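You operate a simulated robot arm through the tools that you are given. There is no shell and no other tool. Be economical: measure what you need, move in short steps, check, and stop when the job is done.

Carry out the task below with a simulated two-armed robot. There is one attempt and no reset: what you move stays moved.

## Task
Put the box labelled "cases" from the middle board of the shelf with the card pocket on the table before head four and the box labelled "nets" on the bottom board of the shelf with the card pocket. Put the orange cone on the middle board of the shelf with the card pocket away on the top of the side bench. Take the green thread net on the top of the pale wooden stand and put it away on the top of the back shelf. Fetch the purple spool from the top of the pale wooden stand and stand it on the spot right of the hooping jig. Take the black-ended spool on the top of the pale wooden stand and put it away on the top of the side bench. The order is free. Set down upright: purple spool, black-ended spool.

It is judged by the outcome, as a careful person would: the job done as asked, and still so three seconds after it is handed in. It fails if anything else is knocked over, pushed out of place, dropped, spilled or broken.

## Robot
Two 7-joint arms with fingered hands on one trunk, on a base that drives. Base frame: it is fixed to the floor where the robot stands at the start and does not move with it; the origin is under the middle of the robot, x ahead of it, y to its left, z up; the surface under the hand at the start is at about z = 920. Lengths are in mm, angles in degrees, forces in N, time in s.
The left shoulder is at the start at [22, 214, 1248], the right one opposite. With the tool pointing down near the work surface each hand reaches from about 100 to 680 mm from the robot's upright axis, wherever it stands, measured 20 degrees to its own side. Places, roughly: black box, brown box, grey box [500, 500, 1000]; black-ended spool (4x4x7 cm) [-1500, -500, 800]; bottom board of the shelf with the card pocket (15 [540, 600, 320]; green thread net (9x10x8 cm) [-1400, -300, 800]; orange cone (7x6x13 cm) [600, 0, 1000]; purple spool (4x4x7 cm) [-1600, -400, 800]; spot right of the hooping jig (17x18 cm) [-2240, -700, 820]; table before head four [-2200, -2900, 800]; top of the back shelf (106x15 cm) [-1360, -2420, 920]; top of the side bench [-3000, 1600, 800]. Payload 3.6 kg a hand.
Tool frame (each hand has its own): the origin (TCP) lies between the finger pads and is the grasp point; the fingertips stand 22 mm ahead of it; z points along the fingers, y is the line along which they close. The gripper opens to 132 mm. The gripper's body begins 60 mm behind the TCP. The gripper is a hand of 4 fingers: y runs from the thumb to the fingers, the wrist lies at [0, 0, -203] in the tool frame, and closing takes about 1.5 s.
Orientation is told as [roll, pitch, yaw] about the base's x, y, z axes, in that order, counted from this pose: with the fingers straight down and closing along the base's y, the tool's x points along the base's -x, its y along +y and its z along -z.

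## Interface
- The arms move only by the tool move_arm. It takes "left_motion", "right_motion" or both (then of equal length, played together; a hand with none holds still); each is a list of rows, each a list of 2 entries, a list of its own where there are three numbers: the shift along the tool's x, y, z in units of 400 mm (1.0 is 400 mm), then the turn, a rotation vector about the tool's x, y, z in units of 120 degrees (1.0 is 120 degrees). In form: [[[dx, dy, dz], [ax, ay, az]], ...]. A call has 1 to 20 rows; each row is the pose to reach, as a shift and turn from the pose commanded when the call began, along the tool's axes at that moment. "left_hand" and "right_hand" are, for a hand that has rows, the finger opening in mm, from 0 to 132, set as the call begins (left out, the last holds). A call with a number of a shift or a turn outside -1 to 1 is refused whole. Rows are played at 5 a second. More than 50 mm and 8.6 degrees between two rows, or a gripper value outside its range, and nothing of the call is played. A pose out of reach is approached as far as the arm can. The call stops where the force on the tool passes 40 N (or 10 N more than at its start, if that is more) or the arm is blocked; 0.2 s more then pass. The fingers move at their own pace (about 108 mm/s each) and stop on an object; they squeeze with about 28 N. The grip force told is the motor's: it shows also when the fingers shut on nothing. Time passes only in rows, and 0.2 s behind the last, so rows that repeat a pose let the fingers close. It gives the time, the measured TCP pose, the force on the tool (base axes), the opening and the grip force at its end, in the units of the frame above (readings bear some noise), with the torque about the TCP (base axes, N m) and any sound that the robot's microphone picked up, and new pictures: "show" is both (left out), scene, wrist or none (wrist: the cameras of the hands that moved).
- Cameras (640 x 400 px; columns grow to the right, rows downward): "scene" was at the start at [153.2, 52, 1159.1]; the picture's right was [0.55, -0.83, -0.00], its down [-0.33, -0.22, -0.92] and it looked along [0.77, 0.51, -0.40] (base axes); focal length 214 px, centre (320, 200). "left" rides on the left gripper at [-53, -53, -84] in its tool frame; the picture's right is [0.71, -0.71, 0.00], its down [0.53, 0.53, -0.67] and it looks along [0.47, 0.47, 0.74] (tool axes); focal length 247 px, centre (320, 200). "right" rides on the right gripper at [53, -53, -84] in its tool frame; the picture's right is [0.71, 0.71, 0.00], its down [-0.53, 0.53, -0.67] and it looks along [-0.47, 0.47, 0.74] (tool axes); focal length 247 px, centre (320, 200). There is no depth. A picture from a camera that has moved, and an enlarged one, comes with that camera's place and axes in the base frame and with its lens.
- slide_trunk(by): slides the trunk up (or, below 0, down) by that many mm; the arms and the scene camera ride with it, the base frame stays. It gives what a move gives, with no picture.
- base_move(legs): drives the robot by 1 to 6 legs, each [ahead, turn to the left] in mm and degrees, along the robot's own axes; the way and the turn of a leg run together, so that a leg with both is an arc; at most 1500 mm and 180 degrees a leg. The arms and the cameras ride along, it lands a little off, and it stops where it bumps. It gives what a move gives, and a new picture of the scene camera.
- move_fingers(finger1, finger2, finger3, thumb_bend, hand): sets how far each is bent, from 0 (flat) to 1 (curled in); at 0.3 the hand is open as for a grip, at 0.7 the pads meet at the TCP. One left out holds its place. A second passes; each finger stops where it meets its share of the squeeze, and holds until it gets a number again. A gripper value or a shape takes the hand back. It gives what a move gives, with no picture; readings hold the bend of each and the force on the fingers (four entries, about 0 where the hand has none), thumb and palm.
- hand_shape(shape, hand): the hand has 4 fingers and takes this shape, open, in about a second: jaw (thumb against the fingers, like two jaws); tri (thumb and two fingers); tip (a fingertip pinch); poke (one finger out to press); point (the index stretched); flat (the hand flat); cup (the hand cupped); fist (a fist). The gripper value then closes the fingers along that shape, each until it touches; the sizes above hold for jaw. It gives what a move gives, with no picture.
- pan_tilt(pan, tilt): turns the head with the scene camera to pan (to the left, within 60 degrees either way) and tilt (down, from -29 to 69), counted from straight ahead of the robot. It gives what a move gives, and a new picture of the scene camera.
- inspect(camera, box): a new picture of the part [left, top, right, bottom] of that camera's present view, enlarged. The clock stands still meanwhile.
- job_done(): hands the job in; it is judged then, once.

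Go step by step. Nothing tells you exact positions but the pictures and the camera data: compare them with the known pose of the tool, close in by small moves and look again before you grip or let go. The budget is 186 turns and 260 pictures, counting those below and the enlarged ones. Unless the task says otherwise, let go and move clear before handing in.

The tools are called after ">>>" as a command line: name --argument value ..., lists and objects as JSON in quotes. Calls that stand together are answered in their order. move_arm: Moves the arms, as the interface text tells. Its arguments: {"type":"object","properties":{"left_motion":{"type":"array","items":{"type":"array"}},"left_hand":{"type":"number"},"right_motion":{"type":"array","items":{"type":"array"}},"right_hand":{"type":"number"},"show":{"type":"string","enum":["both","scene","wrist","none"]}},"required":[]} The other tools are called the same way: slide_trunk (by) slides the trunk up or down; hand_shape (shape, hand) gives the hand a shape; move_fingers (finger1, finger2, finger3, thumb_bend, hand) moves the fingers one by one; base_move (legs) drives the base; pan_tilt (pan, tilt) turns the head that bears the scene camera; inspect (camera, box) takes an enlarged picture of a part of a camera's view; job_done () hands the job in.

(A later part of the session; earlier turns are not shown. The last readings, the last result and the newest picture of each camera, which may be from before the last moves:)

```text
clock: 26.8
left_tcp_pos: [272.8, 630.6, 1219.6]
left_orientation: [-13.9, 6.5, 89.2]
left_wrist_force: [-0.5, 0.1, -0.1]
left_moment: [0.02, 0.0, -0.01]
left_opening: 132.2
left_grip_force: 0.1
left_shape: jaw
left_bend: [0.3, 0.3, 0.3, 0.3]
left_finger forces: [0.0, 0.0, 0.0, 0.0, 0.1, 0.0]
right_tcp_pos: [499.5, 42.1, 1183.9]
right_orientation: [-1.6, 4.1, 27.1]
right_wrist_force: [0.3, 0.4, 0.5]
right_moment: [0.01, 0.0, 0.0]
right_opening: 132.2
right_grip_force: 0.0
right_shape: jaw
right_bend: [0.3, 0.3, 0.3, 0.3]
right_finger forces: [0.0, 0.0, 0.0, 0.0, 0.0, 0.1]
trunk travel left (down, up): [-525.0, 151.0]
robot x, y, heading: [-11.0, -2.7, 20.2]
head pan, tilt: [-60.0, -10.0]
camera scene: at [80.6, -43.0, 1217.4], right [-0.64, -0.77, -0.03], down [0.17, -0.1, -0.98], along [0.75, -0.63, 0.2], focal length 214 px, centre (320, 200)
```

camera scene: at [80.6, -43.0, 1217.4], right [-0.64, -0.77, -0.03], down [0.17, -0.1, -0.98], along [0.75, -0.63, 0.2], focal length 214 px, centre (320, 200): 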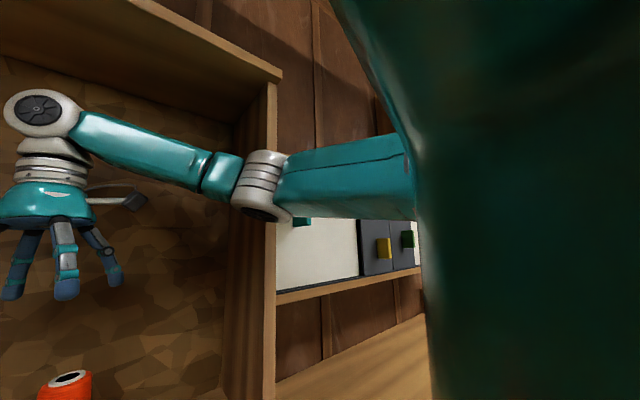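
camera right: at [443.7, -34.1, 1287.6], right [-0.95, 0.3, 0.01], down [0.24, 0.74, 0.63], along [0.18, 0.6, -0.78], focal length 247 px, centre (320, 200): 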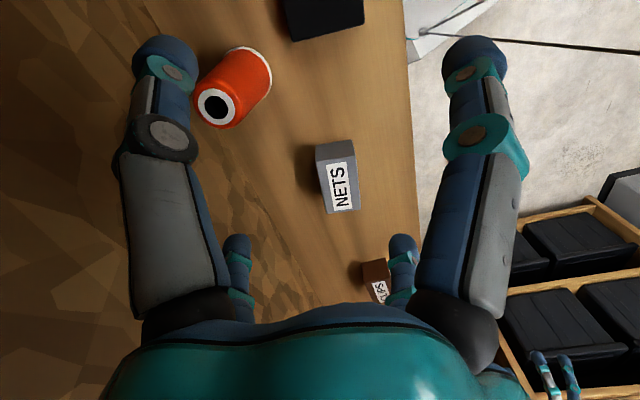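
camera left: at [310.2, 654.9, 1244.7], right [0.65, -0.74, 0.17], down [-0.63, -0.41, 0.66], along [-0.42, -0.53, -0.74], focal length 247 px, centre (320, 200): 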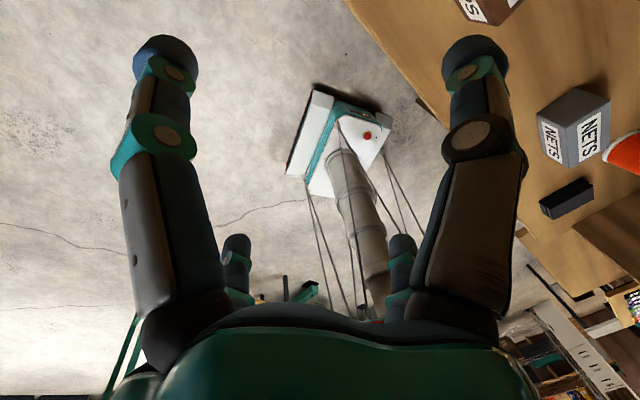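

The left arm still creeps. I look at it closely from the head.

>>> pan_tilt --pan 60 --tilt -12

>>> inspect --camera "left" --box '[0, 0, 640, 400]'

```text
clock: 28.8
left_tcp_pos: [272.3, 631.0, 1217.8]
left_orientation: [-13.8, 6.5, 89.3]
left_wrist_force: [0.0, 0.4, -0.3]
left_moment: [0.03, -0.01, 0.0]
left_opening: 132.2
left_grip_force: 0.0
left_shape: jaw
left_bend: [0.3, 0.3, 0.3, 0.3]
left_finger forces: [0.0, 0.0, 0.0, 0.0, 0.1, 0.0]
right_tcp_pos: [498.8, 40.5, 1183.4]
right_orientation: [-1.4, 4.0, 27.2]
right_wrist_force: [0.0, 0.7, -0.1]
right_moment: [-0.03, 0.02, 0.01]
right_opening: 132.3
right_grip_force: 0.1
right_shape: jaw
right_bend: [0.3, 0.3, 0.3, 0.3]
right_finger forces: [0.0, 0.0, 0.0, 0.0, 0.0, 0.1]
trunk travel left (down, up): [-525.0, 151.0]
robot x, y, heading: [-9.9, -4.4, 20.5]
head pan, tilt: [60.0, -12.0]
camera scene: at [29.4, 92.3, 1219.9], right [0.99, -0.17, 0.04], down [0.07, 0.22, -0.97], along [0.16, 0.96, 0.22], focal length 214 px, centre (320, 200)
```

scene: 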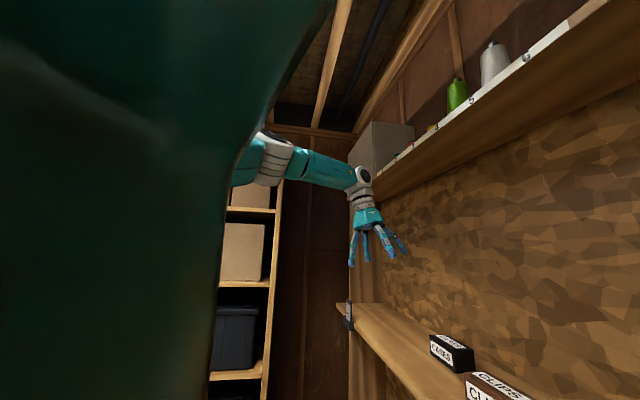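

```text
1.00 times, centred on (320, 200) of left (not enlarged: the box is as wide or as high as the picture)
camera zoom: at [303.9, 693.7, 1306.5], right [0.68, -0.69, 0.25], down [-0.68, -0.46, 0.58], along [-0.29, -0.56, -0.78], focal length 247 px, centre (320, 200)
```

zoom: 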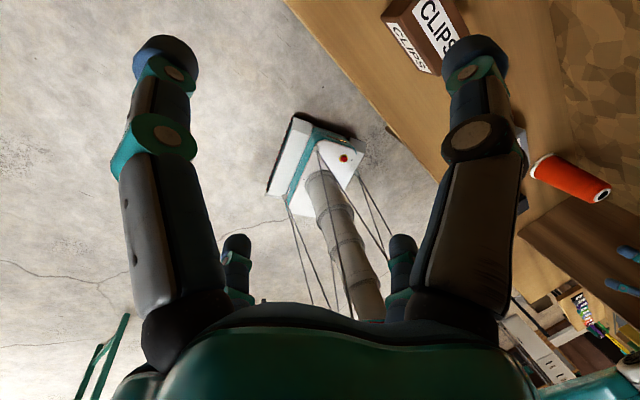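

The right elbow seems wedged inside the corner of the upright. I move the right hand left and back again, this time letting the left arm go along with its drift.

>>> move_arm --left_motion '[[[-0.03, 0, -0.05], [0, 0, 0]], [[-0.06, 0, -0.1], [0, 0, 0]], [[-0.09, 0, -0.15], [0, 0, 0]]]' --right_motion '[[[0.03, 0.1, 0], [0, 0, 0]], [[0.06, 0.2, 0], [0, 0, 0]], [[0.1, 0.3, 0], [0, 0, 0]]]' --show "none"

```text
clock: 29.1
left_tcp_pos: [300.1, 652.5, 1211.9]
left_orientation: [-15.0, 7.0, 90.8]
left_wrist_force: [-0.7, -2.5, -3.6]
left_moment: [0.23, -0.07, 0.08]
left_opening: 131.9
left_grip_force: 0.0
left_shape: jaw
left_bend: [0.3, 0.3, 0.3, 0.3]
left_finger forces: [0.1, 0.0, 0.0, 0.0, 0.0, 0.1]
left hand out of reach, approached as far as the arm can: row 1
right_tcp_pos: [529.3, 69.5, 1163.4]
right_orientation: [-1.4, 6.1, 27.4]
right_wrist_force: [-1.9, 1.8, -0.1]
right_moment: [-0.13, -0.19, 0.0]
right_opening: 132.3
right_grip_force: 0.1
right_shape: jaw
right_bend: [0.3, 0.3, 0.3, 0.3]
right_finger forces: [0.0, 0.1, 0.0, 0.1, 0.0, 0.0]
trunk travel left (down, up): [-525.0, 151.0]
robot x, y, heading: [-15.8, -1.3, 20.2]
head pan, tilt: [60.0, -12.0]
stopped in row 1 (left hand): the arm was blocked; the commanded pose is now the measured one
```

I try an arc that draws the elbow straight out of the corner: back 100 with 5° left.

>>> base_move --legs '[[-100, 5]]'

>>> pan_tilt --pan -60 --tilt -10

```text
clock: 29.9
left_tcp_pos: [259.3, 650.1, 1196.3]
left_orientation: [-13.8, 7.0, 90.8]
left_wrist_force: [0.2, 0.4, -0.1]
left_moment: [-0.01, -0.05, 0.0]
left_opening: 131.9
left_grip_force: 0.1
left_shape: jaw
left_bend: [0.3, 0.3, 0.3, 0.3]
left_finger forces: [0.1, 0.1, 0.0, 0.0, 0.0, 0.0]
right_tcp_pos: [479.1, 99.1, 1167.4]
right_orientation: [-2.4, 6.2, 30.6]
right_wrist_force: [-0.2, -0.2, -0.4]
right_moment: [-0.01, -0.13, 0.02]
right_opening: 131.9
right_grip_force: 0.1
right_shape: jaw
right_bend: [0.3, 0.3, 0.3, 0.3]
right_finger forces: [0.0, 0.1, 0.1, 0.0, 0.1, 0.1]
trunk travel left (down, up): [-525.0, 151.0]
robot x, y, heading: [-26.9, -10.7, 22.6]
head pan, tilt: [60.0, -12.0]
stopped in leg 1: the robot was blocked; the commanded pose is now the measured one
camera scene: at [65.1, 124.4, 1212.1], right [0.99, -0.13, 0.0], down [0.02, 0.19, -0.98], along [0.13, 0.97, 0.19], focal length 214 px, centre (320, 200)
```

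scene: 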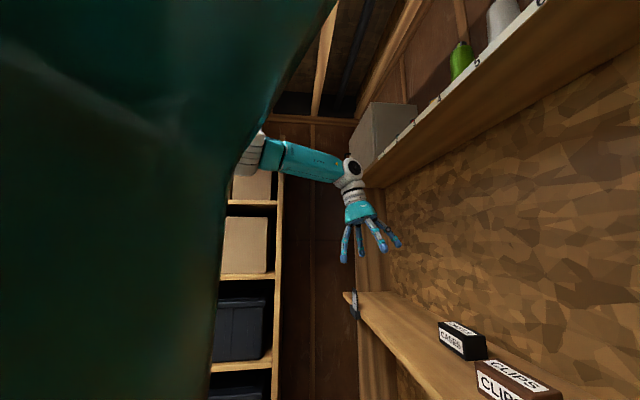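

```text
clock: 31.9
left_tcp_pos: [275.4, 652.4, 1191.3]
left_orientation: [-13.2, 7.1, 90.1]
left_wrist_force: [-1.8, -0.3, -1.1]
left_moment: [0.06, -0.18, 0.05]
left_opening: 131.8
left_grip_force: 0.0
left_shape: jaw
left_bend: [0.3, 0.3, 0.3, 0.3]
left_finger forces: [0.0, 0.0, 0.1, 0.0, 0.0, 0.1]
right_tcp_pos: [490.0, 97.9, 1165.5]
right_orientation: [-2.2, 6.5, 29.6]
right_wrist_force: [0.4, 0.5, 0.1]
right_moment: [0.01, 0.06, -0.01]
right_opening: 131.8
right_grip_force: 0.0
right_shape: jaw
right_bend: [0.3, 0.3, 0.3, 0.3]
right_finger forces: [0.0, 0.0, 0.0, 0.0, 0.0, 0.0]
trunk travel left (down, up): [-525.0, 151.0]
robot x, y, heading: [-20.3, -7.7, 24.1]
head pan, tilt: [-60.0, -10.0]
camera scene: at [118.9, -5.8, 1212.3], right [-0.59, -0.81, 0.02], down [0.14, -0.12, -0.98], along [0.8, -0.58, 0.19], focal length 214 px, centre (320, 200)
```

scene: 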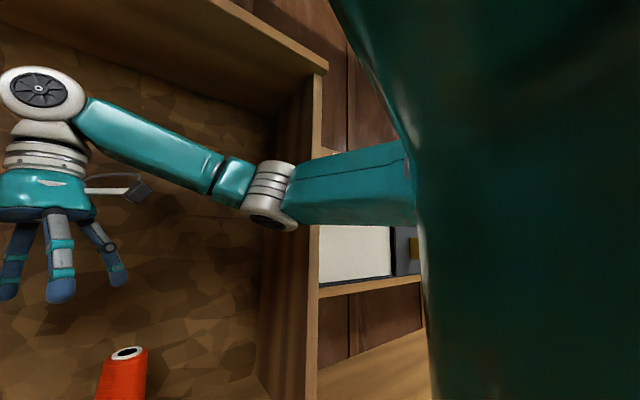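

That helped: the robot is level again and the elbow is clear of the upright, inside the bay. I continue the same kind of arc to draw it out.

>>> base_move --legs '[[-100, 6]]'

```text
clock: 32.6
left_tcp_pos: [269.8, 644.2, 1199.4]
left_orientation: [-14.0, 6.6, 89.9]
left_wrist_force: [-0.7, -0.8, -0.9]
left_moment: [0.0, 0.03, 0.04]
left_opening: 131.7
left_grip_force: 0.0
left_shape: jaw
left_bend: [0.3, 0.3, 0.3, 0.3]
left_finger forces: [0.0, 0.1, 0.1, 0.1, 0.0, 0.0]
right_tcp_pos: [475.2, 99.8, 1170.4]
right_orientation: [-2.3, 6.0, 31.0]
right_wrist_force: [0.3, 0.3, 0.0]
right_moment: [0.04, 0.03, 0.01]
right_opening: 132.2
right_grip_force: 0.0
right_shape: jaw
right_bend: [0.3, 0.3, 0.3, 0.3]
right_finger forces: [0.1, 0.0, 0.0, 0.0, 0.0, 0.0]
trunk travel left (down, up): [-525.0, 151.0]
robot x, y, heading: [-16.5, -13.3, 24.9]
head pan, tilt: [-60.0, -10.0]
stopped in leg 1: the robot was blocked; the commanded pose is now the measured one
camera scene: at [115.5, -7.8, 1213.3], right [-0.57, -0.82, 0.01], down [0.15, -0.12, -0.98], along [0.81, -0.56, 0.19], focal length 214 px, centre (320, 200)
```

scene: 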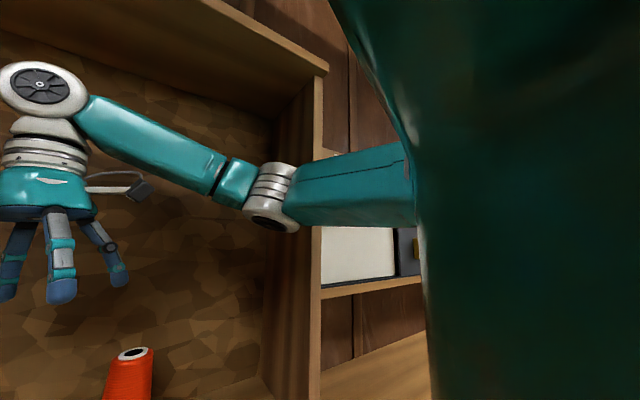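

Something still presses on the left arm from behind, outside my views. I tilt the left hand so its camera looks straight back.

>>> move_arm --left_motion '[[[0, 0, 0], [-0.07, 0, 0]], [[0, 0, 0], [-0.14, 0, 0]], [[0, 0, 0], [-0.21, 0, 0]], [[0, 0, 0], [-0.28, 0, 0]], [[0, 0, 0], [-0.35, 0, 0]], [[0, 0, 0], [-0.42, 0, 0]]]' --show "wrist"

```text
clock: 34.0
left_tcp_pos: [114.4, 596.0, 1200.7]
left_orientation: [36.3, 6.4, 90.0]
left_wrist_force: [-0.6, 0.6, 0.0]
left_moment: [0.0, -0.01, 0.01]
left_opening: 132.1
left_grip_force: 0.0
left_shape: jaw
left_bend: [0.3, 0.3, 0.3, 0.3]
left_finger forces: [0.1, 0.0, 0.1, 0.0, 0.0, 0.0]
left hand out of reach, approached as far as the arm can: row 1, 2, 3, 4, 5, 6
right_tcp_pos: [477.1, 100.9, 1170.0]
right_orientation: [-2.0, 6.1, 31.1]
right_wrist_force: [0.4, -0.6, 0.4]
right_moment: [0.02, -0.02, 0.02]
right_opening: 132.1
right_grip_force: 0.1
right_shape: jaw
right_bend: [0.3, 0.3, 0.3, 0.3]
right_finger forces: [0.1, 0.0, 0.0, 0.1, 0.0, 0.1]
trunk travel left (down, up): [-525.0, 151.0]
robot x, y, heading: [-20.7, -10.3, 25.0]
head pan, tilt: [-60.0, -10.0]
camera left: at [205.2, 652.2, 1230.5], right [0.57, -0.75, -0.34], down [-0.03, -0.43, 0.9], along [-0.82, -0.51, -0.26], focal length 247 px, centre (320, 200)
```

left: 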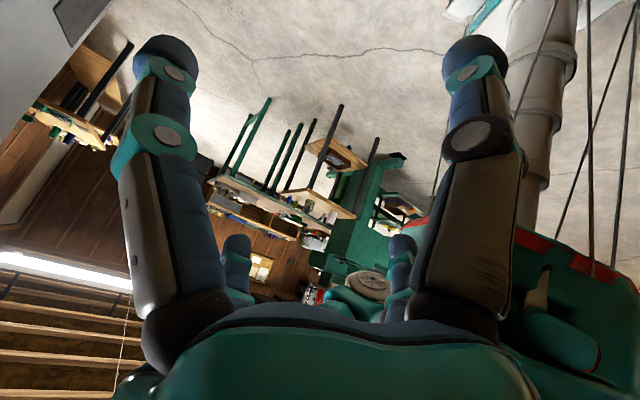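

The area behind is open floor, so nothing external is there; the left arm was probably strained against the robot's own body and now moves freely. I try the arc again.

>>> base_move --legs '[[-100, 5]]'

```text
clock: 35.2
left_tcp_pos: [-10.5, 544.7, 1207.3]
left_orientation: [36.0, 5.8, 94.0]
left_wrist_force: [0.0, -0.1, -0.6]
left_moment: [-0.02, 0.04, -0.02]
left_opening: 131.9
left_grip_force: 0.1
left_shape: jaw
left_bend: [0.3, 0.3, 0.3, 0.3]
left_finger forces: [0.1, 0.0, 0.0, 0.0, 0.0, 0.0]
right_tcp_pos: [381.6, 78.7, 1169.3]
right_orientation: [-1.5, 5.9, 35.8]
right_wrist_force: [-1.5, 2.3, -0.9]
right_moment: [-0.21, -0.14, 0.05]
right_opening: 131.7
right_grip_force: 0.1
right_shape: jaw
right_bend: [0.3, 0.3, 0.3, 0.3]
right_finger forces: [0.0, 0.0, 0.1, 0.0, 0.1, 0.1]
trunk travel left (down, up): [-525.0, 151.0]
robot x, y, heading: [-95.7, -56.8, 28.4]
head pan, tilt: [-60.0, -10.0]
stopped in leg 1: the robot was blocked; the commanded pose is now the measured one
camera scene: at [53.0, -53.2, 1210.9], right [-0.53, -0.85, 0.01], down [0.14, -0.1, -0.99], along [0.84, -0.52, 0.17], focal length 214 px, centre (320, 200)
```

scene: 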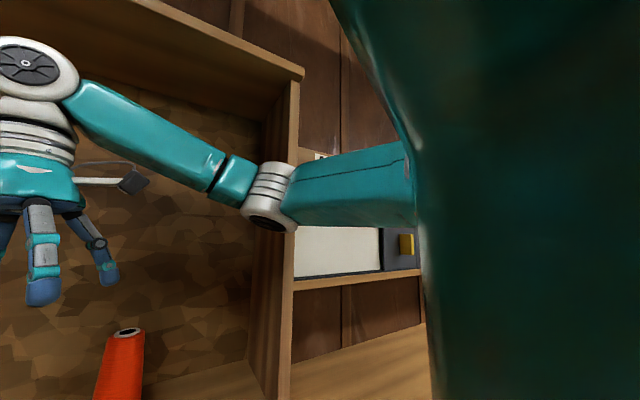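

The elbow should be out of the bay now (x≈350). I turn back right toward heading 0.

>>> base_move --legs '[[-60, 0], [0, -25]]'

```text
clock: 37.5
left_tcp_pos: [175.0, 416.3, 1213.7]
left_orientation: [35.8, 5.2, 68.8]
left_wrist_force: [0.4, -0.3, 0.0]
left_moment: [0.02, 0.02, -0.01]
left_opening: 131.8
left_grip_force: 0.1
left_shape: jaw
left_bend: [0.3, 0.3, 0.3, 0.3]
left_finger forces: [0.0, 0.0, 0.1, 0.1, 0.1, 0.0]
right_tcp_pos: [333.9, -172.0, 1172.8]
right_orientation: [-1.1, 5.3, 10.4]
right_wrist_force: [-0.1, 0.9, 0.2]
right_moment: [0.0, 0.02, 0.04]
right_opening: 132.0
right_grip_force: 0.0
right_shape: jaw
right_bend: [0.3, 0.3, 0.3, 0.3]
right_finger forces: [0.1, 0.0, 0.1, 0.0, 0.1, 0.0]
trunk travel left (down, up): [-525.0, 151.0]
robot x, y, heading: [-151.0, -66.8, 3.3]
head pan, tilt: [-60.0, -10.0]
camera scene: at [-25.2, -131.3, 1211.9], right [-0.84, -0.55, 0.0], down [0.09, -0.14, -0.98], along [0.54, -0.82, 0.17], focal length 214 px, centre (320, 200)
```

scene: 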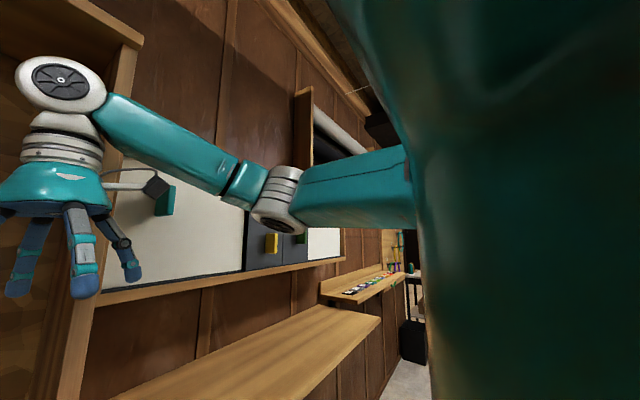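

Free again at (−151,−67, heading 3°). I straighten both hands into a compact, level posture before going on.

>>> move_arm --left_motion '[[[0, 0, 0], [0.06, 0, 0]], [[0, 0, 0], [0.12, 0, 0]], [[0, 0, 0], [0.18, 0, 0]], [[0, 0, 0], [0.24, 0, 0]], [[0, 0, 0], [0.3, 0, 0]], [[0, 0, 0], [0.3, 0, 0]]]' --right_motion '[[[0.03, 0.005, 0], [0, -0.01, 0.01]], [[0.06, 0.01, -0.02], [0, -0.02, 0.02]], [[0.1, 0.02, -0.03], [0, -0.03, 0.04]], [[0.14, 0.025, -0.05], [0, -0.044, 0.05]], [[0.19, 0.035, -0.07], [0, -0.044, 0.06]], [[0.19, 0.035, -0.07], [0, -0.044, 0.06]]]' --show "none"

>>> move_arm --left_motion '[[[0, 0, 0], [0, 0, 0.07]], [[0, 0, 0], [0, 0, 0.14]], [[0, 0, 0], [0, 0, 0.21]], [[0, 0, 0], [0, 0, 0.28]], [[0, 0, 0], [0, 0, 0.35]], [[0, 0, 0], [0, 0, 0.42]], [[0, 0, 0], [0, 0, 0.49]], [[0, 0, 0], [0, 0, 0.55]], [[0, 0, 0], [0, 0, 0.55]]]' --show "none"

```text
clock: 38.9
left_tcp_pos: [174.9, 416.4, 1214.6]
left_orientation: [-0.4, 5.2, 68.9]
left_wrist_force: [0.4, -0.8, 0.3]
left_moment: [0.0, 0.02, 0.03]
left_opening: 132.0
left_grip_force: 0.1
left_shape: jaw
left_bend: [0.3, 0.3, 0.3, 0.3]
left_finger forces: [0.1, 0.0, 0.0, 0.0, 0.0, 0.0]
right_tcp_pos: [258.9, -169.2, 1209.6]
right_orientation: [-1.6, -0.3, 3.3]
right_wrist_force: [-0.1, 0.3, -1.2]
right_moment: [-0.02, 0.05, 0.01]
right_opening: 132.0
right_grip_force: 0.1
right_shape: jaw
right_bend: [0.3, 0.3, 0.3, 0.3]
right_finger forces: [0.0, 0.1, 0.0, 0.0, 0.0, 0.0]
trunk travel left (down, up): [-525.0, 151.0]
robot x, y, heading: [-149.2, -67.6, 3.4]
head pan, tilt: [-60.0, -10.0]
```

```text
clock: 40.9
left_tcp_pos: [174.5, 418.3, 1213.6]
left_orientation: [-5.0, 1.8, 2.5]
left_wrist_force: [0.0, 0.1, 0.7]
left_moment: [0.0, 0.02, 0.0]
left_opening: 131.9
left_grip_force: 0.1
left_shape: jaw
left_bend: [0.3, 0.3, 0.3, 0.3]
left_finger forces: [0.0, 0.0, 0.0, 0.0, 0.0, 0.0]
right_tcp_pos: [258.9, -168.9, 1211.1]
right_orientation: [-1.5, -0.2, 3.4]
right_wrist_force: [0.1, -0.8, 0.6]
right_moment: [0.0, -0.01, 0.05]
right_opening: 132.1
right_grip_force: 0.0
right_shape: jaw
right_bend: [0.3, 0.3, 0.3, 0.3]
right_finger forces: [0.1, 0.0, 0.0, 0.1, 0.0, 0.0]
trunk travel left (down, up): [-525.0, 151.0]
robot x, y, heading: [-150.3, -70.1, 3.2]
head pan, tilt: [-60.0, -10.0]
```

Now I drive to a station facing the shelf at about (0, 240).

>>> base_move --legs '[[0, 61], [344, 0], [0, -64]]'

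>>> pan_tilt --pan 0 --tilt 30

```text
clock: 43.7
left_tcp_pos: [-358.3, 477.6, 1215.0]
left_orientation: [-5.0, 1.8, 57.5]
left_wrist_force: [-0.7, 0.4, -0.6]
left_moment: [0.02, -0.01, 0.0]
left_opening: 132.1
left_grip_force: 0.0
left_shape: jaw
left_bend: [0.3, 0.3, 0.3, 0.3]
left_finger forces: [0.0, 0.0, 0.0, 0.0, 0.0, 0.1]
right_tcp_pos: [170.8, 209.4, 1211.1]
right_orientation: [-1.6, -0.3, 58.2]
right_wrist_force: [-0.5, 0.1, 0.0]
right_moment: [0.01, -0.02, 0.03]
right_opening: 131.9
right_grip_force: 0.0
right_shape: jaw
right_bend: [0.3, 0.3, 0.3, 0.3]
right_finger forces: [0.1, 0.1, 0.0, 0.0, 0.0, 0.0]
trunk travel left (down, up): [-525.0, 151.0]
robot x, y, heading: [-117.0, -86.3, 59.6]
head pan, tilt: [-60.0, -10.0]
stopped in leg 1: the robot was blocked; the commanded pose is now the measured one
camera scene: at [7.1, -19.3, 1212.1], right [-0.01, -1.0, 0.0], down [0.17, 0.0, -0.98], along [0.98, -0.01, 0.17], focal length 214 px, centre (320, 200)
```

scene: 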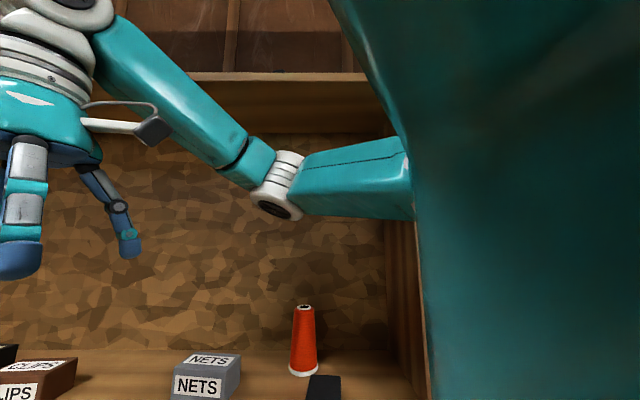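

```text
clock: 45.0
left_tcp_pos: [-356.5, 476.6, 1215.4]
left_orientation: [-4.9, 1.6, 57.4]
left_wrist_force: [-1.2, -0.1, -1.0]
left_moment: [0.03, 0.01, 0.0]
left_opening: 132.0
left_grip_force: 0.0
left_shape: jaw
left_bend: [0.3, 0.3, 0.3, 0.3]
left_finger forces: [0.0, 0.1, 0.0, 0.1, 0.0, 0.0]
right_tcp_pos: [172.4, 208.8, 1210.9]
right_orientation: [-1.6, -0.2, 58.2]
right_wrist_force: [0.5, -0.6, 0.2]
right_moment: [0.0, -0.02, -0.01]
right_opening: 131.9
right_grip_force: 0.1
right_shape: jaw
right_bend: [0.3, 0.3, 0.3, 0.3]
right_finger forces: [0.0, 0.1, 0.0, 0.0, 0.0, 0.0]
trunk travel left (down, up): [-525.0, 151.0]
robot x, y, heading: [-113.6, -88.0, 59.2]
head pan, tilt: [0.0, 30.0]
camera scene: at [-29.9, 57.9, 1148.4], right [0.86, -0.51, 0.0], down [-0.25, -0.43, -0.87], along [0.44, 0.75, -0.5], focal length 214 px, centre (320, 200)
```

scene: 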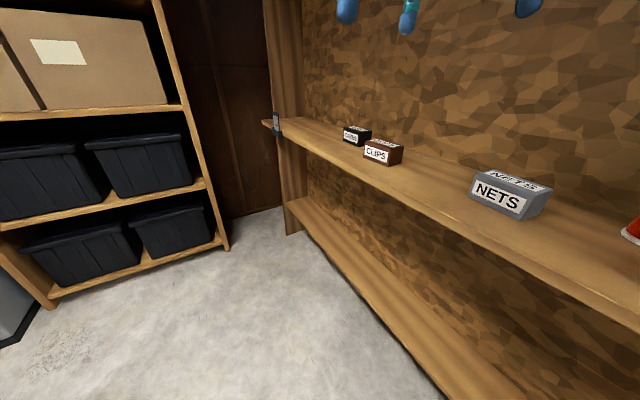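

Blocked again at heading 59°. I look to the left at the left arm's surroundings.

>>> pan_tilt --pan 60 --tilt 0

>>> inspect --camera "left" --box '[0, 0, 640, 400]'

>>> inspect --camera "right" --box '[0, 0, 640, 400]'

```text
clock: 46.3
left_tcp_pos: [-357.2, 476.7, 1215.6]
left_orientation: [-5.0, 1.7, 57.5]
left_wrist_force: [-0.5, 0.1, 0.4]
left_moment: [-0.03, 0.01, 0.02]
left_opening: 132.0
left_grip_force: 0.0
left_shape: jaw
left_bend: [0.3, 0.3, 0.3, 0.3]
left_finger forces: [0.1, 0.0, 0.0, 0.1, 0.0, 0.0]
right_tcp_pos: [171.8, 209.2, 1211.6]
right_orientation: [-1.6, -0.2, 58.2]
right_wrist_force: [0.6, 0.0, -0.1]
right_moment: [0.0, 0.02, 0.01]
right_opening: 132.4
right_grip_force: 0.1
right_shape: jaw
right_bend: [0.3, 0.3, 0.3, 0.3]
right_finger forces: [0.1, 0.1, 0.0, 0.0, 0.0, 0.0]
trunk travel left (down, up): [-525.0, 151.0]
robot x, y, heading: [-116.6, -84.7, 59.5]
head pan, tilt: [60.0, 0.0]
camera scene: at [-120.0, 58.5, 1196.7], right [0.87, 0.49, 0.0], down [0.0, 0.0, -1.0], along [-0.49, 0.87, 0.0], focal length 214 px, centre (320, 200)
```

scene: 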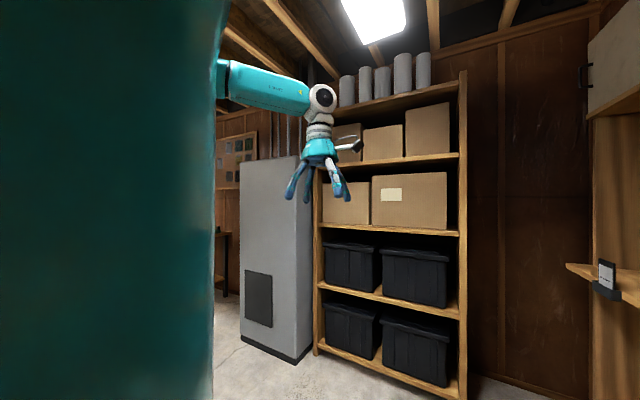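

```text
1.00 times, centred on (320, 200) of left (not enlarged: the box is as wide or as high as the picture)
camera zoom: at [-288.5, 499.5, 1302.1], right [0.22, -0.97, 0.08], down [-0.76, -0.12, 0.64], along [-0.61, -0.2, -0.77], focal length 247 px, centre (320, 200)
```

zoom: 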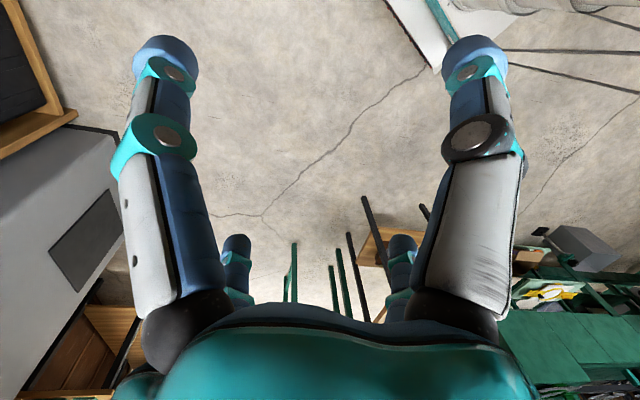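

```text
1.00 times, centred on (320, 200) of right (not enlarged: the box is as wide or as high as the picture)
camera zoom: at [187.9, 136.6, 1296.6], right [-0.97, -0.23, -0.02], down [-0.19, 0.73, 0.66], along [-0.13, 0.64, -0.75], focal length 247 px, centre (320, 200)
```

zoom: 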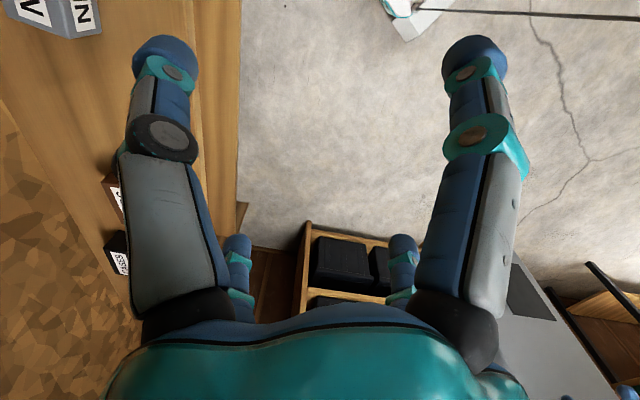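

Nothing is visibly close there. I try simply going on ahead from here.

>>> base_move --legs '[[320, 12]]'

```text
clock: 48.4
left_tcp_pos: [-334.6, 707.7, 1214.6]
left_orientation: [-4.9, 1.7, 69.4]
left_wrist_force: [-0.7, -0.3, 0.0]
left_moment: [-0.03, -0.03, -0.03]
left_opening: 131.9
left_grip_force: 0.0
left_shape: jaw
left_bend: [0.3, 0.3, 0.3, 0.3]
left_finger forces: [0.1, 0.0, 0.1, 0.0, 0.0, 0.1]
right_tcp_pos: [237.2, 553.2, 1211.2]
right_orientation: [-1.7, -0.2, 70.2]
right_wrist_force: [0.2, 0.5, 0.3]
right_moment: [0.0, -0.03, 0.03]
right_opening: 132.2
right_grip_force: 0.0
right_shape: jaw
right_bend: [0.3, 0.3, 0.3, 0.3]
right_finger forces: [0.0, 0.1, 0.0, 0.0, 0.0, 0.0]
trunk travel left (down, up): [-525.0, 151.0]
robot x, y, heading: [26.6, 201.5, 71.3]
head pan, tilt: [60.0, 0.0]
camera scene: at [-12.6, 344.9, 1196.7], right [0.75, 0.66, 0.0], down [0.0, 0.0, -1.0], along [-0.66, 0.75, 0.0], focal length 214 px, centre (320, 200)
```

scene: 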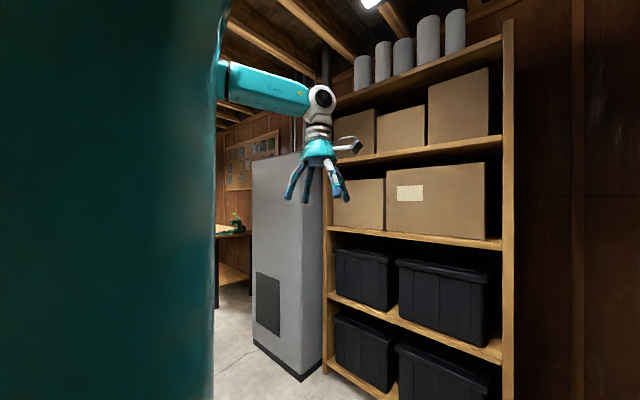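

Good. Now I turn right to face the shelf.

>>> base_move --legs '[[0, -70]]'

>>> pan_tilt --pan 0 --tilt 30

```text
clock: 51.4
left_tcp_pos: [297.3, 761.1, 1217.0]
left_orientation: [-4.8, 1.8, 8.3]
left_wrist_force: [1.5, -0.7, -0.4]
left_moment: [0.02, 0.03, -0.03]
left_opening: 132.1
left_grip_force: 0.0
left_shape: jaw
left_bend: [0.3, 0.3, 0.3, 0.3]
left_finger forces: [0.0, 0.0, 0.0, 0.0, 0.0, 0.0]
right_tcp_pos: [440.4, 183.8, 1214.1]
right_orientation: [-1.4, -0.3, 9.0]
right_wrist_force: [0.1, -0.7, 1.1]
right_moment: [0.01, 0.0, 0.02]
right_opening: 131.9
right_grip_force: 0.0
right_shape: jaw
right_bend: [0.3, 0.3, 0.3, 0.3]
right_finger forces: [0.0, 0.1, 0.0, 0.0, 0.0, 0.0]
trunk travel left (down, up): [-525.0, 151.0]
robot x, y, heading: [20.9, 246.9, 8.9]
head pan, tilt: [60.0, 0.0]
stopped in leg 1: the robot was blocked; the commanded pose is now the measured one
camera scene: at [127.5, 342.8, 1196.9], right [0.93, -0.36, 0.0], down [0.0, 0.0, -1.0], along [0.36, 0.93, 0.0], focal length 214 px, centre (320, 200)
```

scene: 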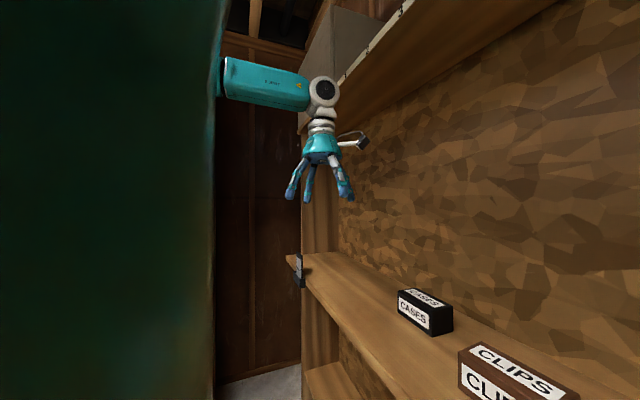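

```text
clock: 52.7
left_tcp_pos: [296.4, 763.2, 1217.0]
left_orientation: [-4.9, 1.8, 8.3]
left_wrist_force: [0.4, 0.0, 0.3]
left_moment: [0.03, -0.01, 0.04]
left_opening: 132.0
left_grip_force: 0.1
left_shape: jaw
left_bend: [0.3, 0.3, 0.3, 0.3]
left_finger forces: [0.0, 0.0, 0.0, 0.0, 0.0, 0.0]
right_tcp_pos: [438.2, 187.7, 1212.2]
right_orientation: [-1.6, -0.3, 9.1]
right_wrist_force: [0.8, 0.1, -0.2]
right_moment: [-0.02, -0.04, 0.01]
right_opening: 132.3
right_grip_force: 0.1
right_shape: jaw
right_bend: [0.3, 0.3, 0.3, 0.3]
right_finger forces: [0.0, 0.0, 0.0, 0.0, 0.0, 0.1]
trunk travel left (down, up): [-525.0, 151.0]
robot x, y, heading: [17.4, 251.6, 8.8]
head pan, tilt: [0.0, 30.0]
camera scene: at [183.2, 274.9, 1148.4], right [0.15, -0.99, 0.0], down [-0.49, -0.08, -0.87], along [0.86, 0.13, -0.5], focal length 214 px, centre (320, 200)
```

scene: 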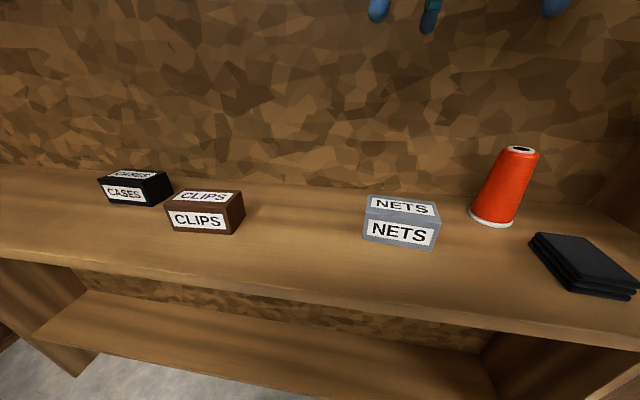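

The right wrist (z≈1415) is probably rubbing the top board's front edge (about x 375, z 1470). I lower the right hand and look again.

>>> move_arm --right_motion '[[[0.02, 0, 0.1], [0, 0, 0]], [[0.02, 0, 0.2], [0, 0, 0]], [[0.02, 0, 0.2], [0, 0, 0]]]' --show "wrist"

>>> pan_tilt --pan -40 --tilt -10

```text
clock: 53.5
left_tcp_pos: [297.1, 762.5, 1216.7]
left_orientation: [-4.9, 1.8, 8.3]
left_wrist_force: [-0.1, 0.2, -0.2]
left_moment: [0.02, -0.05, 0.01]
left_opening: 132.0
left_grip_force: 0.1
left_shape: jaw
left_bend: [0.3, 0.3, 0.3, 0.3]
left_finger forces: [0.0, 0.0, 0.0, 0.1, 0.0, 0.1]
right_tcp_pos: [430.6, 183.1, 1131.9]
right_orientation: [-1.6, -0.1, 9.1]
right_wrist_force: [0.0, 0.2, 0.7]
right_moment: [-0.01, 0.0, 0.01]
right_opening: 132.2
right_grip_force: 0.1
right_shape: jaw
right_bend: [0.3, 0.3, 0.3, 0.3]
right_finger forces: [0.1, 0.0, 0.0, 0.0, 0.0, 0.1]
trunk travel left (down, up): [-525.0, 151.0]
robot x, y, heading: [21.8, 245.8, 8.7]
head pan, tilt: [0.0, 30.0]
camera right: at [386.7, 124.1, 1218.5], right [-0.81, 0.59, -0.02], down [0.43, 0.62, 0.66], along [0.4, 0.52, -0.75], focal length 247 px, centre (320, 200)
```

right: 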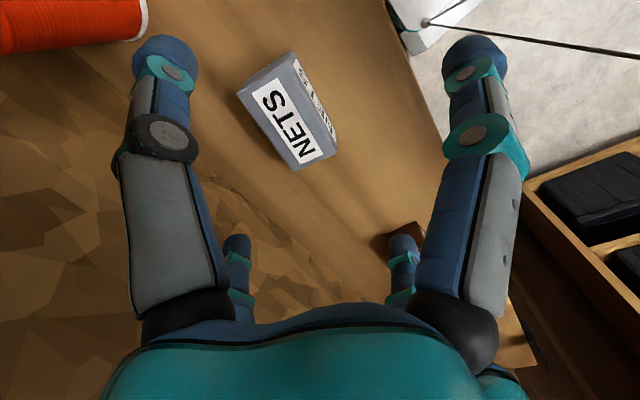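

```text
clock: 54.6
left_tcp_pos: [295.4, 763.5, 1217.2]
left_orientation: [-5.0, 1.8, 8.3]
left_wrist_force: [-0.4, -0.5, 1.0]
left_moment: [0.02, -0.03, 0.01]
left_opening: 132.0
left_grip_force: 0.0
left_shape: jaw
left_bend: [0.3, 0.3, 0.3, 0.3]
left_finger forces: [0.0, 0.0, 0.1, 0.0, 0.0, 0.1]
right_tcp_pos: [432.4, 183.2, 1133.6]
right_orientation: [-1.6, -0.2, 9.2]
right_wrist_force: [0.1, 0.0, -0.8]
right_moment: [0.0, -0.02, -0.03]
right_opening: 132.1
right_grip_force: 0.1
right_shape: jaw
right_bend: [0.3, 0.3, 0.3, 0.3]
right_finger forces: [0.1, 0.1, 0.0, 0.0, 0.0, 0.0]
trunk travel left (down, up): [-525.0, 151.0]
robot x, y, heading: [18.4, 249.1, 8.7]
head pan, tilt: [-40.0, -10.0]
camera scene: at [165.9, 217.6, 1211.9], right [-0.52, -0.85, 0.0], down [0.15, -0.09, -0.99], along [0.84, -0.51, 0.17], focal length 214 px, centre (320, 200)
```

scene: 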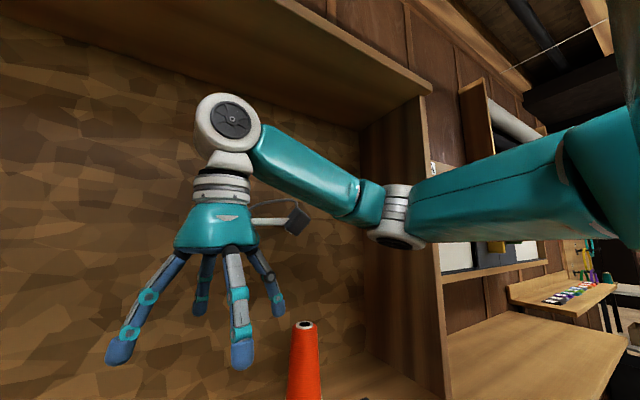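

The arm is clear now. I zoom on NETS in the right wrist camera to fix its pose.

>>> inspect --camera "right" --box '[200, 30, 380, 190]'

```text
2.50 times, centred on (290, 110) of right
camera zoom: at [387.0, 124.0, 1218.8], right [-0.81, 0.59, -0.02], down [0.43, 0.62, 0.66], along [0.4, 0.52, -0.75], focal length 617 px, centre (395, 425)
```

zoom: 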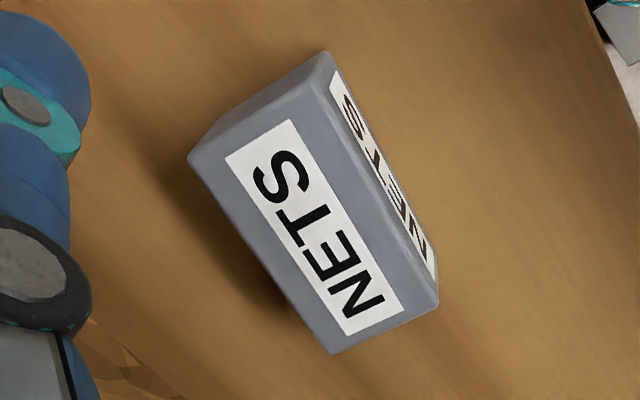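

NETS is about 108×56×42 mm, centred near [486,195], yaw about −7.5°. I move the right hand above it and align.

>>> move_arm --right_motion '[[[-0.035, 0.002, 0.08], [-0.003, 0, 0.035]], [[-0.07, 0.004, 0.16], [-0.007, 0, 0.07]], [[-0.105, 0.006, 0.24], [-0.01, 0, 0.105]], [[-0.138, 0.008, 0.31], [-0.013, 0, 0.138]], [[-0.138, 0.008, 0.31], [-0.013, 0, 0.138]]]' --show "wrist"

>>> pan_tilt --pan -20 --tilt 30

```text
clock: 55.8
left_tcp_pos: [296.9, 762.9, 1215.4]
left_orientation: [-4.9, 1.7, 8.3]
left_wrist_force: [0.1, -0.1, -0.1]
left_moment: [-0.04, -0.02, -0.03]
left_opening: 131.9
left_grip_force: 0.0
left_shape: jaw
left_bend: [0.3, 0.3, 0.3, 0.3]
left_finger forces: [0.0, 0.0, 0.1, 0.0, 0.1, 0.0]
right_tcp_pos: [487.5, 192.5, 1006.5]
right_orientation: [0.1, -0.5, -7.5]
right_wrist_force: [-0.3, -0.8, 0.6]
right_moment: [-0.03, 0.0, 0.0]
right_opening: 132.0
right_grip_force: 0.1
right_shape: jaw
right_bend: [0.3, 0.3, 0.3, 0.3]
right_finger forces: [0.0, 0.0, 0.0, 0.0, 0.0, 0.0]
trunk travel left (down, up): [-525.0, 151.0]
robot x, y, heading: [15.8, 249.8, 8.8]
head pan, tilt: [-40.0, -10.0]
camera right: at [425.9, 146.7, 1090.4], right [-0.61, 0.79, 0.0], down [0.58, 0.45, 0.67], along [0.54, 0.41, -0.74], focal length 247 px, centre (320, 200)
```

right: 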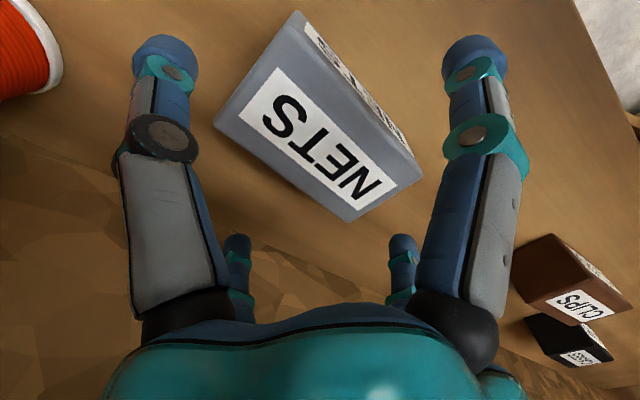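

```text
clock: 56.8
left_tcp_pos: [296.8, 763.5, 1215.8]
left_orientation: [-4.8, 1.8, 8.3]
left_wrist_force: [0.0, 0.3, -0.9]
left_moment: [0.02, 0.01, 0.01]
left_opening: 132.2
left_grip_force: 0.2
left_shape: jaw
left_bend: [0.3, 0.3, 0.3, 0.3]
left_finger forces: [0.0, 0.0, 0.0, 0.0, 0.0, 0.0]
right_tcp_pos: [486.3, 192.6, 1006.8]
right_orientation: [0.1, -0.4, -7.5]
right_wrist_force: [0.8, 0.7, 0.6]
right_moment: [0.0, 0.01, -0.01]
right_opening: 132.2
right_grip_force: 0.1
right_shape: jaw
right_bend: [0.3, 0.3, 0.3, 0.3]
right_finger forces: [0.0, 0.0, 0.0, 0.0, 0.1, 0.0]
trunk travel left (down, up): [-525.0, 151.0]
robot x, y, heading: [21.6, 250.5, 8.7]
head pan, tilt: [-20.0, 30.0]
camera scene: at [182.5, 243.6, 1148.4], right [-0.2, -0.98, 0.0], down [-0.49, 0.1, -0.87], along [0.85, -0.17, -0.5], focal length 214 px, centre (320, 200)
```

scene: 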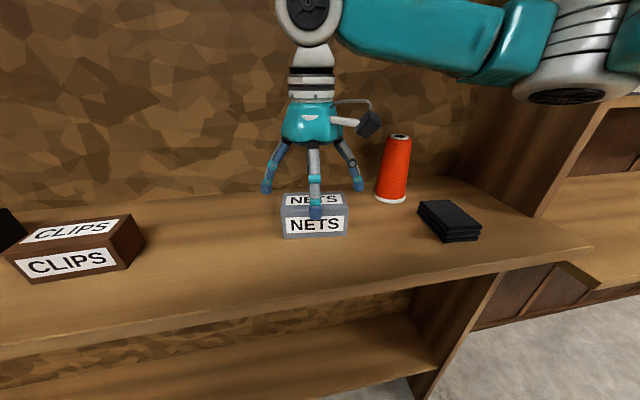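

The hand is centred and aligned with the box. I go down to grip height and close.

>>> move_arm --right_motion '[[[0, 0, 0.05], [0, 0, 0]], [[0, 0, 0.1], [0, 0, 0]], [[0, 0, 0.138], [0, 0, 0]], [[0, 0, 0.138], [0, 0, 0]]]' --show "both"

```text
clock: 57.8
left_tcp_pos: [296.1, 762.8, 1215.8]
left_orientation: [-4.8, 1.8, 8.3]
left_wrist_force: [-0.4, 0.6, -0.1]
left_moment: [-0.03, -0.03, 0.02]
left_opening: 132.1
left_grip_force: 0.0
left_shape: jaw
left_bend: [0.3, 0.3, 0.3, 0.3]
left_finger forces: [0.1, 0.0, 0.1, 0.0, 0.0, 0.0]
right_tcp_pos: [487.1, 192.6, 953.0]
right_orientation: [0.2, -0.5, -7.5]
right_wrist_force: [-0.1, -1.1, 0.9]
right_moment: [-0.01, 0.01, -0.02]
right_opening: 132.2
right_grip_force: 0.1
right_shape: jaw
right_bend: [0.3, 0.3, 0.3, 0.3]
right_finger forces: [0.0, 0.0, 0.0, 0.0, 0.8, 0.0]
trunk travel left (down, up): [-525.0, 151.0]
robot x, y, heading: [18.1, 246.8, 8.8]
head pan, tilt: [-20.0, 30.0]
camera scene: at [182.3, 243.6, 1148.4], right [-0.2, -0.98, 0.0], down [-0.49, 0.1, -0.87], along [0.85, -0.17, -0.5], focal length 214 px, centre (320, 200)
camera right: at [426.5, 147.5, 1036.0], right [-0.61, 0.79, 0.0], down [0.58, 0.45, 0.67], along [0.54, 0.41, -0.74], focal length 247 px, centre (320, 200)
```

scene: 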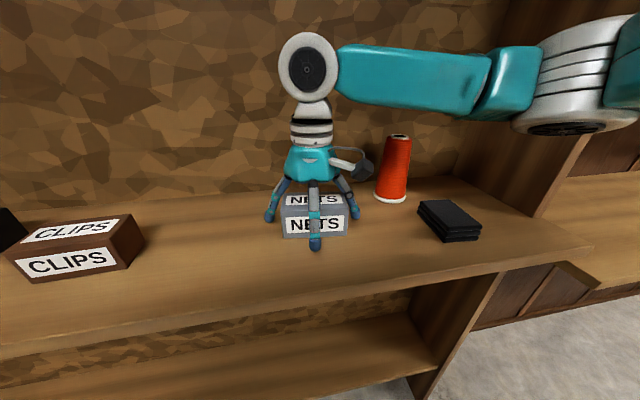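
right: 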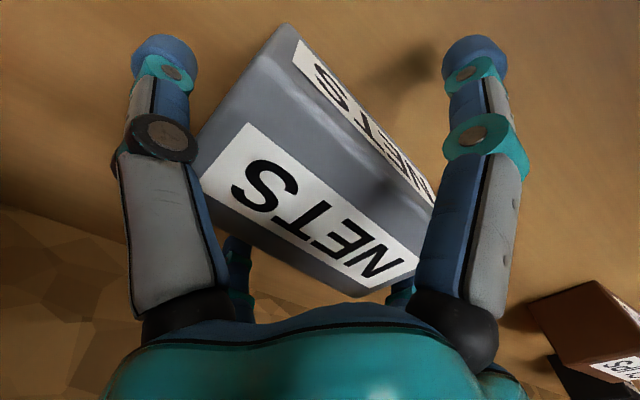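

The fingers straddle the box. I close the hand.

>>> move_arm --right_hand 0 --right_motion '[[[0, 0, 0], [0, 0, 0]], [[0, 0, 0], [0, 0, 0]], [[0, 0, 0], [0, 0, 0]], [[0, 0, 0], [0, 0, 0]], [[0, 0, 0], [0, 0, 0]], [[0, 0, 0], [0, 0, 0]], [[0, 0, 0], [0, 0, 0]], [[0, 0, 0], [0, 0, 0]]]' --show "both"

```text
clock: 59.6
left_tcp_pos: [296.5, 763.0, 1217.4]
left_orientation: [-4.9, 1.8, 8.3]
left_wrist_force: [0.4, 0.1, 0.1]
left_moment: [-0.01, 0.01, -0.05]
left_opening: 131.9
left_grip_force: 0.1
left_shape: jaw
left_bend: [0.3, 0.3, 0.3, 0.3]
left_finger forces: [0.1, 0.0, 0.1, 0.0, 0.0, 0.1]
right_tcp_pos: [486.6, 194.0, 951.9]
right_orientation: [0.0, -0.5, -7.6]
right_wrist_force: [0.8, 0.6, 0.1]
right_moment: [0.14, -0.02, 0.03]
right_opening: 94.5
right_grip_force: 27.9
right_shape: jaw
right_bend: [0.36, 0.28, 0.79, 0.31]
right_finger forces: [25.9, 26.2, 26.4, 0.0, 27.3, 0.0]
trunk travel left (down, up): [-525.0, 151.0]
robot x, y, heading: [12.1, 247.6, 8.9]
head pan, tilt: [-20.0, 30.0]
camera scene: at [182.4, 243.6, 1148.4], right [-0.2, -0.98, 0.0], down [-0.49, 0.1, -0.87], along [0.85, -0.17, -0.5], focal length 214 px, centre (320, 200)
camera right: at [426.5, 147.7, 1036.3], right [-0.61, 0.79, 0.0], down [0.58, 0.45, 0.67], along [0.54, 0.41, -0.74], focal length 247 px, centre (320, 200)
```

scene: 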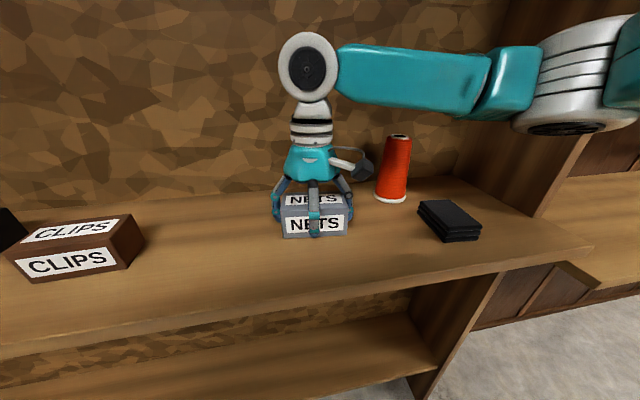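
right: 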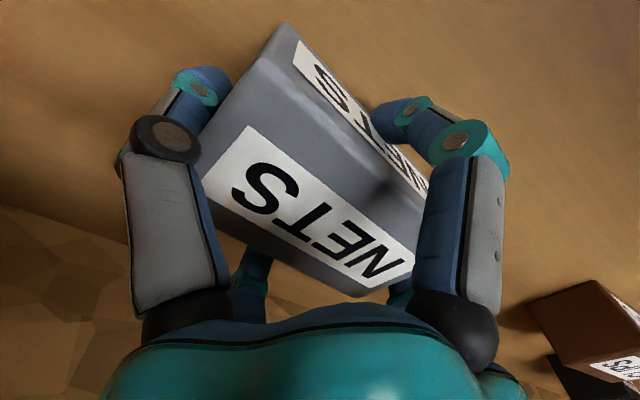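

NETS is gripped by all four fingers. I lift it and then back the robot away from the shelf.

>>> move_arm --right_motion '[[[0, 0, -0.05], [0, 0, 0]], [[0, 0, -0.1], [0, 0, 0]], [[0, 0, -0.17], [0, 0, 0]], [[0, 0, -0.17], [0, 0, 0]]]' --show "scene"

>>> base_move --legs '[[-350, 0]]'

```text
clock: 60.6
left_tcp_pos: [296.5, 762.8, 1217.1]
left_orientation: [-4.9, 1.8, 8.3]
left_wrist_force: [-0.6, -0.3, -0.2]
left_moment: [0.0, 0.04, 0.0]
left_opening: 132.1
left_grip_force: 0.2
left_shape: jaw
left_bend: [0.3, 0.3, 0.3, 0.3]
left_finger forces: [0.0, 0.1, 0.0, 0.0, 0.0, 0.0]
right_tcp_pos: [485.7, 193.1, 1018.9]
right_orientation: [0.1, -0.4, -7.5]
right_wrist_force: [0.1, 0.8, -0.7]
right_moment: [0.03, 0.0, 0.02]
right_opening: 94.8
right_grip_force: 28.3
right_shape: jaw
right_bend: [0.36, 0.28, 0.79, 0.31]
right_finger forces: [25.7, 26.2, 26.4, 0.0, 27.0, 0.0]
trunk travel left (down, up): [-525.0, 151.0]
robot x, y, heading: [17.5, 248.8, 8.6]
head pan, tilt: [-20.0, 30.0]
camera scene: at [182.6, 243.5, 1148.3], right [-0.2, -0.98, 0.0], down [-0.49, 0.1, -0.87], along [0.85, -0.17, -0.5], focal length 214 px, centre (320, 200)
```

scene: 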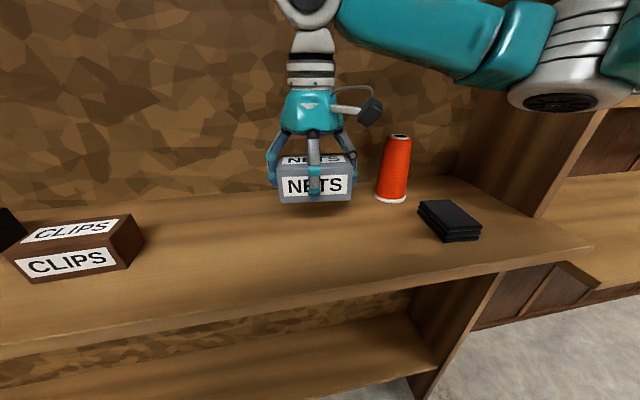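

```text
clock: 62.9
left_tcp_pos: [-54.5, 710.9, 1216.6]
left_orientation: [-4.9, 1.7, 8.6]
left_wrist_force: [-0.5, 0.4, -0.2]
left_moment: [0.0, 0.0, 0.02]
left_opening: 132.3
left_grip_force: 0.0
left_shape: jaw
left_bend: [0.3, 0.3, 0.3, 0.3]
left_finger forces: [0.0, 0.0, 0.1, 0.0, 0.0, 0.0]
right_tcp_pos: [136.0, 142.7, 1019.4]
right_orientation: [0.1, -0.5, -7.2]
right_wrist_force: [0.0, 0.6, -0.9]
right_moment: [-0.02, -0.03, 0.0]
right_opening: 94.8
right_grip_force: 28.4
right_shape: jaw
right_bend: [0.36, 0.28, 0.79, 0.31]
right_finger forces: [25.9, 26.2, 26.5, 0.1, 27.1, 0.0]
trunk travel left (down, up): [-525.0, 151.0]
robot x, y, heading: [-324.7, 192.7, 9.1]
head pan, tilt: [-20.0, 30.0]
camera scene: at [-166.8, 190.7, 1148.5], right [-0.19, -0.98, 0.0], down [-0.49, 0.1, -0.87], along [0.85, -0.17, -0.5], focal length 214 px, centre (320, 200)
```

scene: 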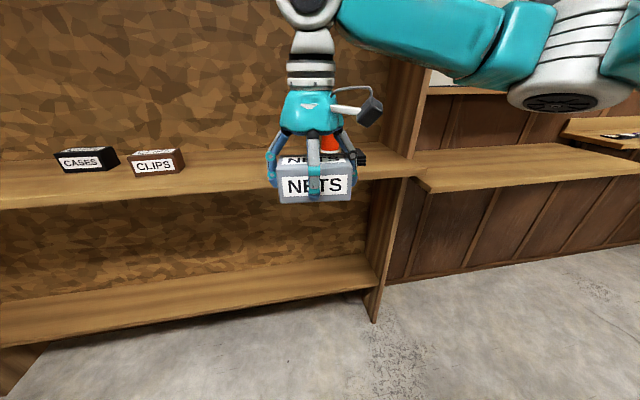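

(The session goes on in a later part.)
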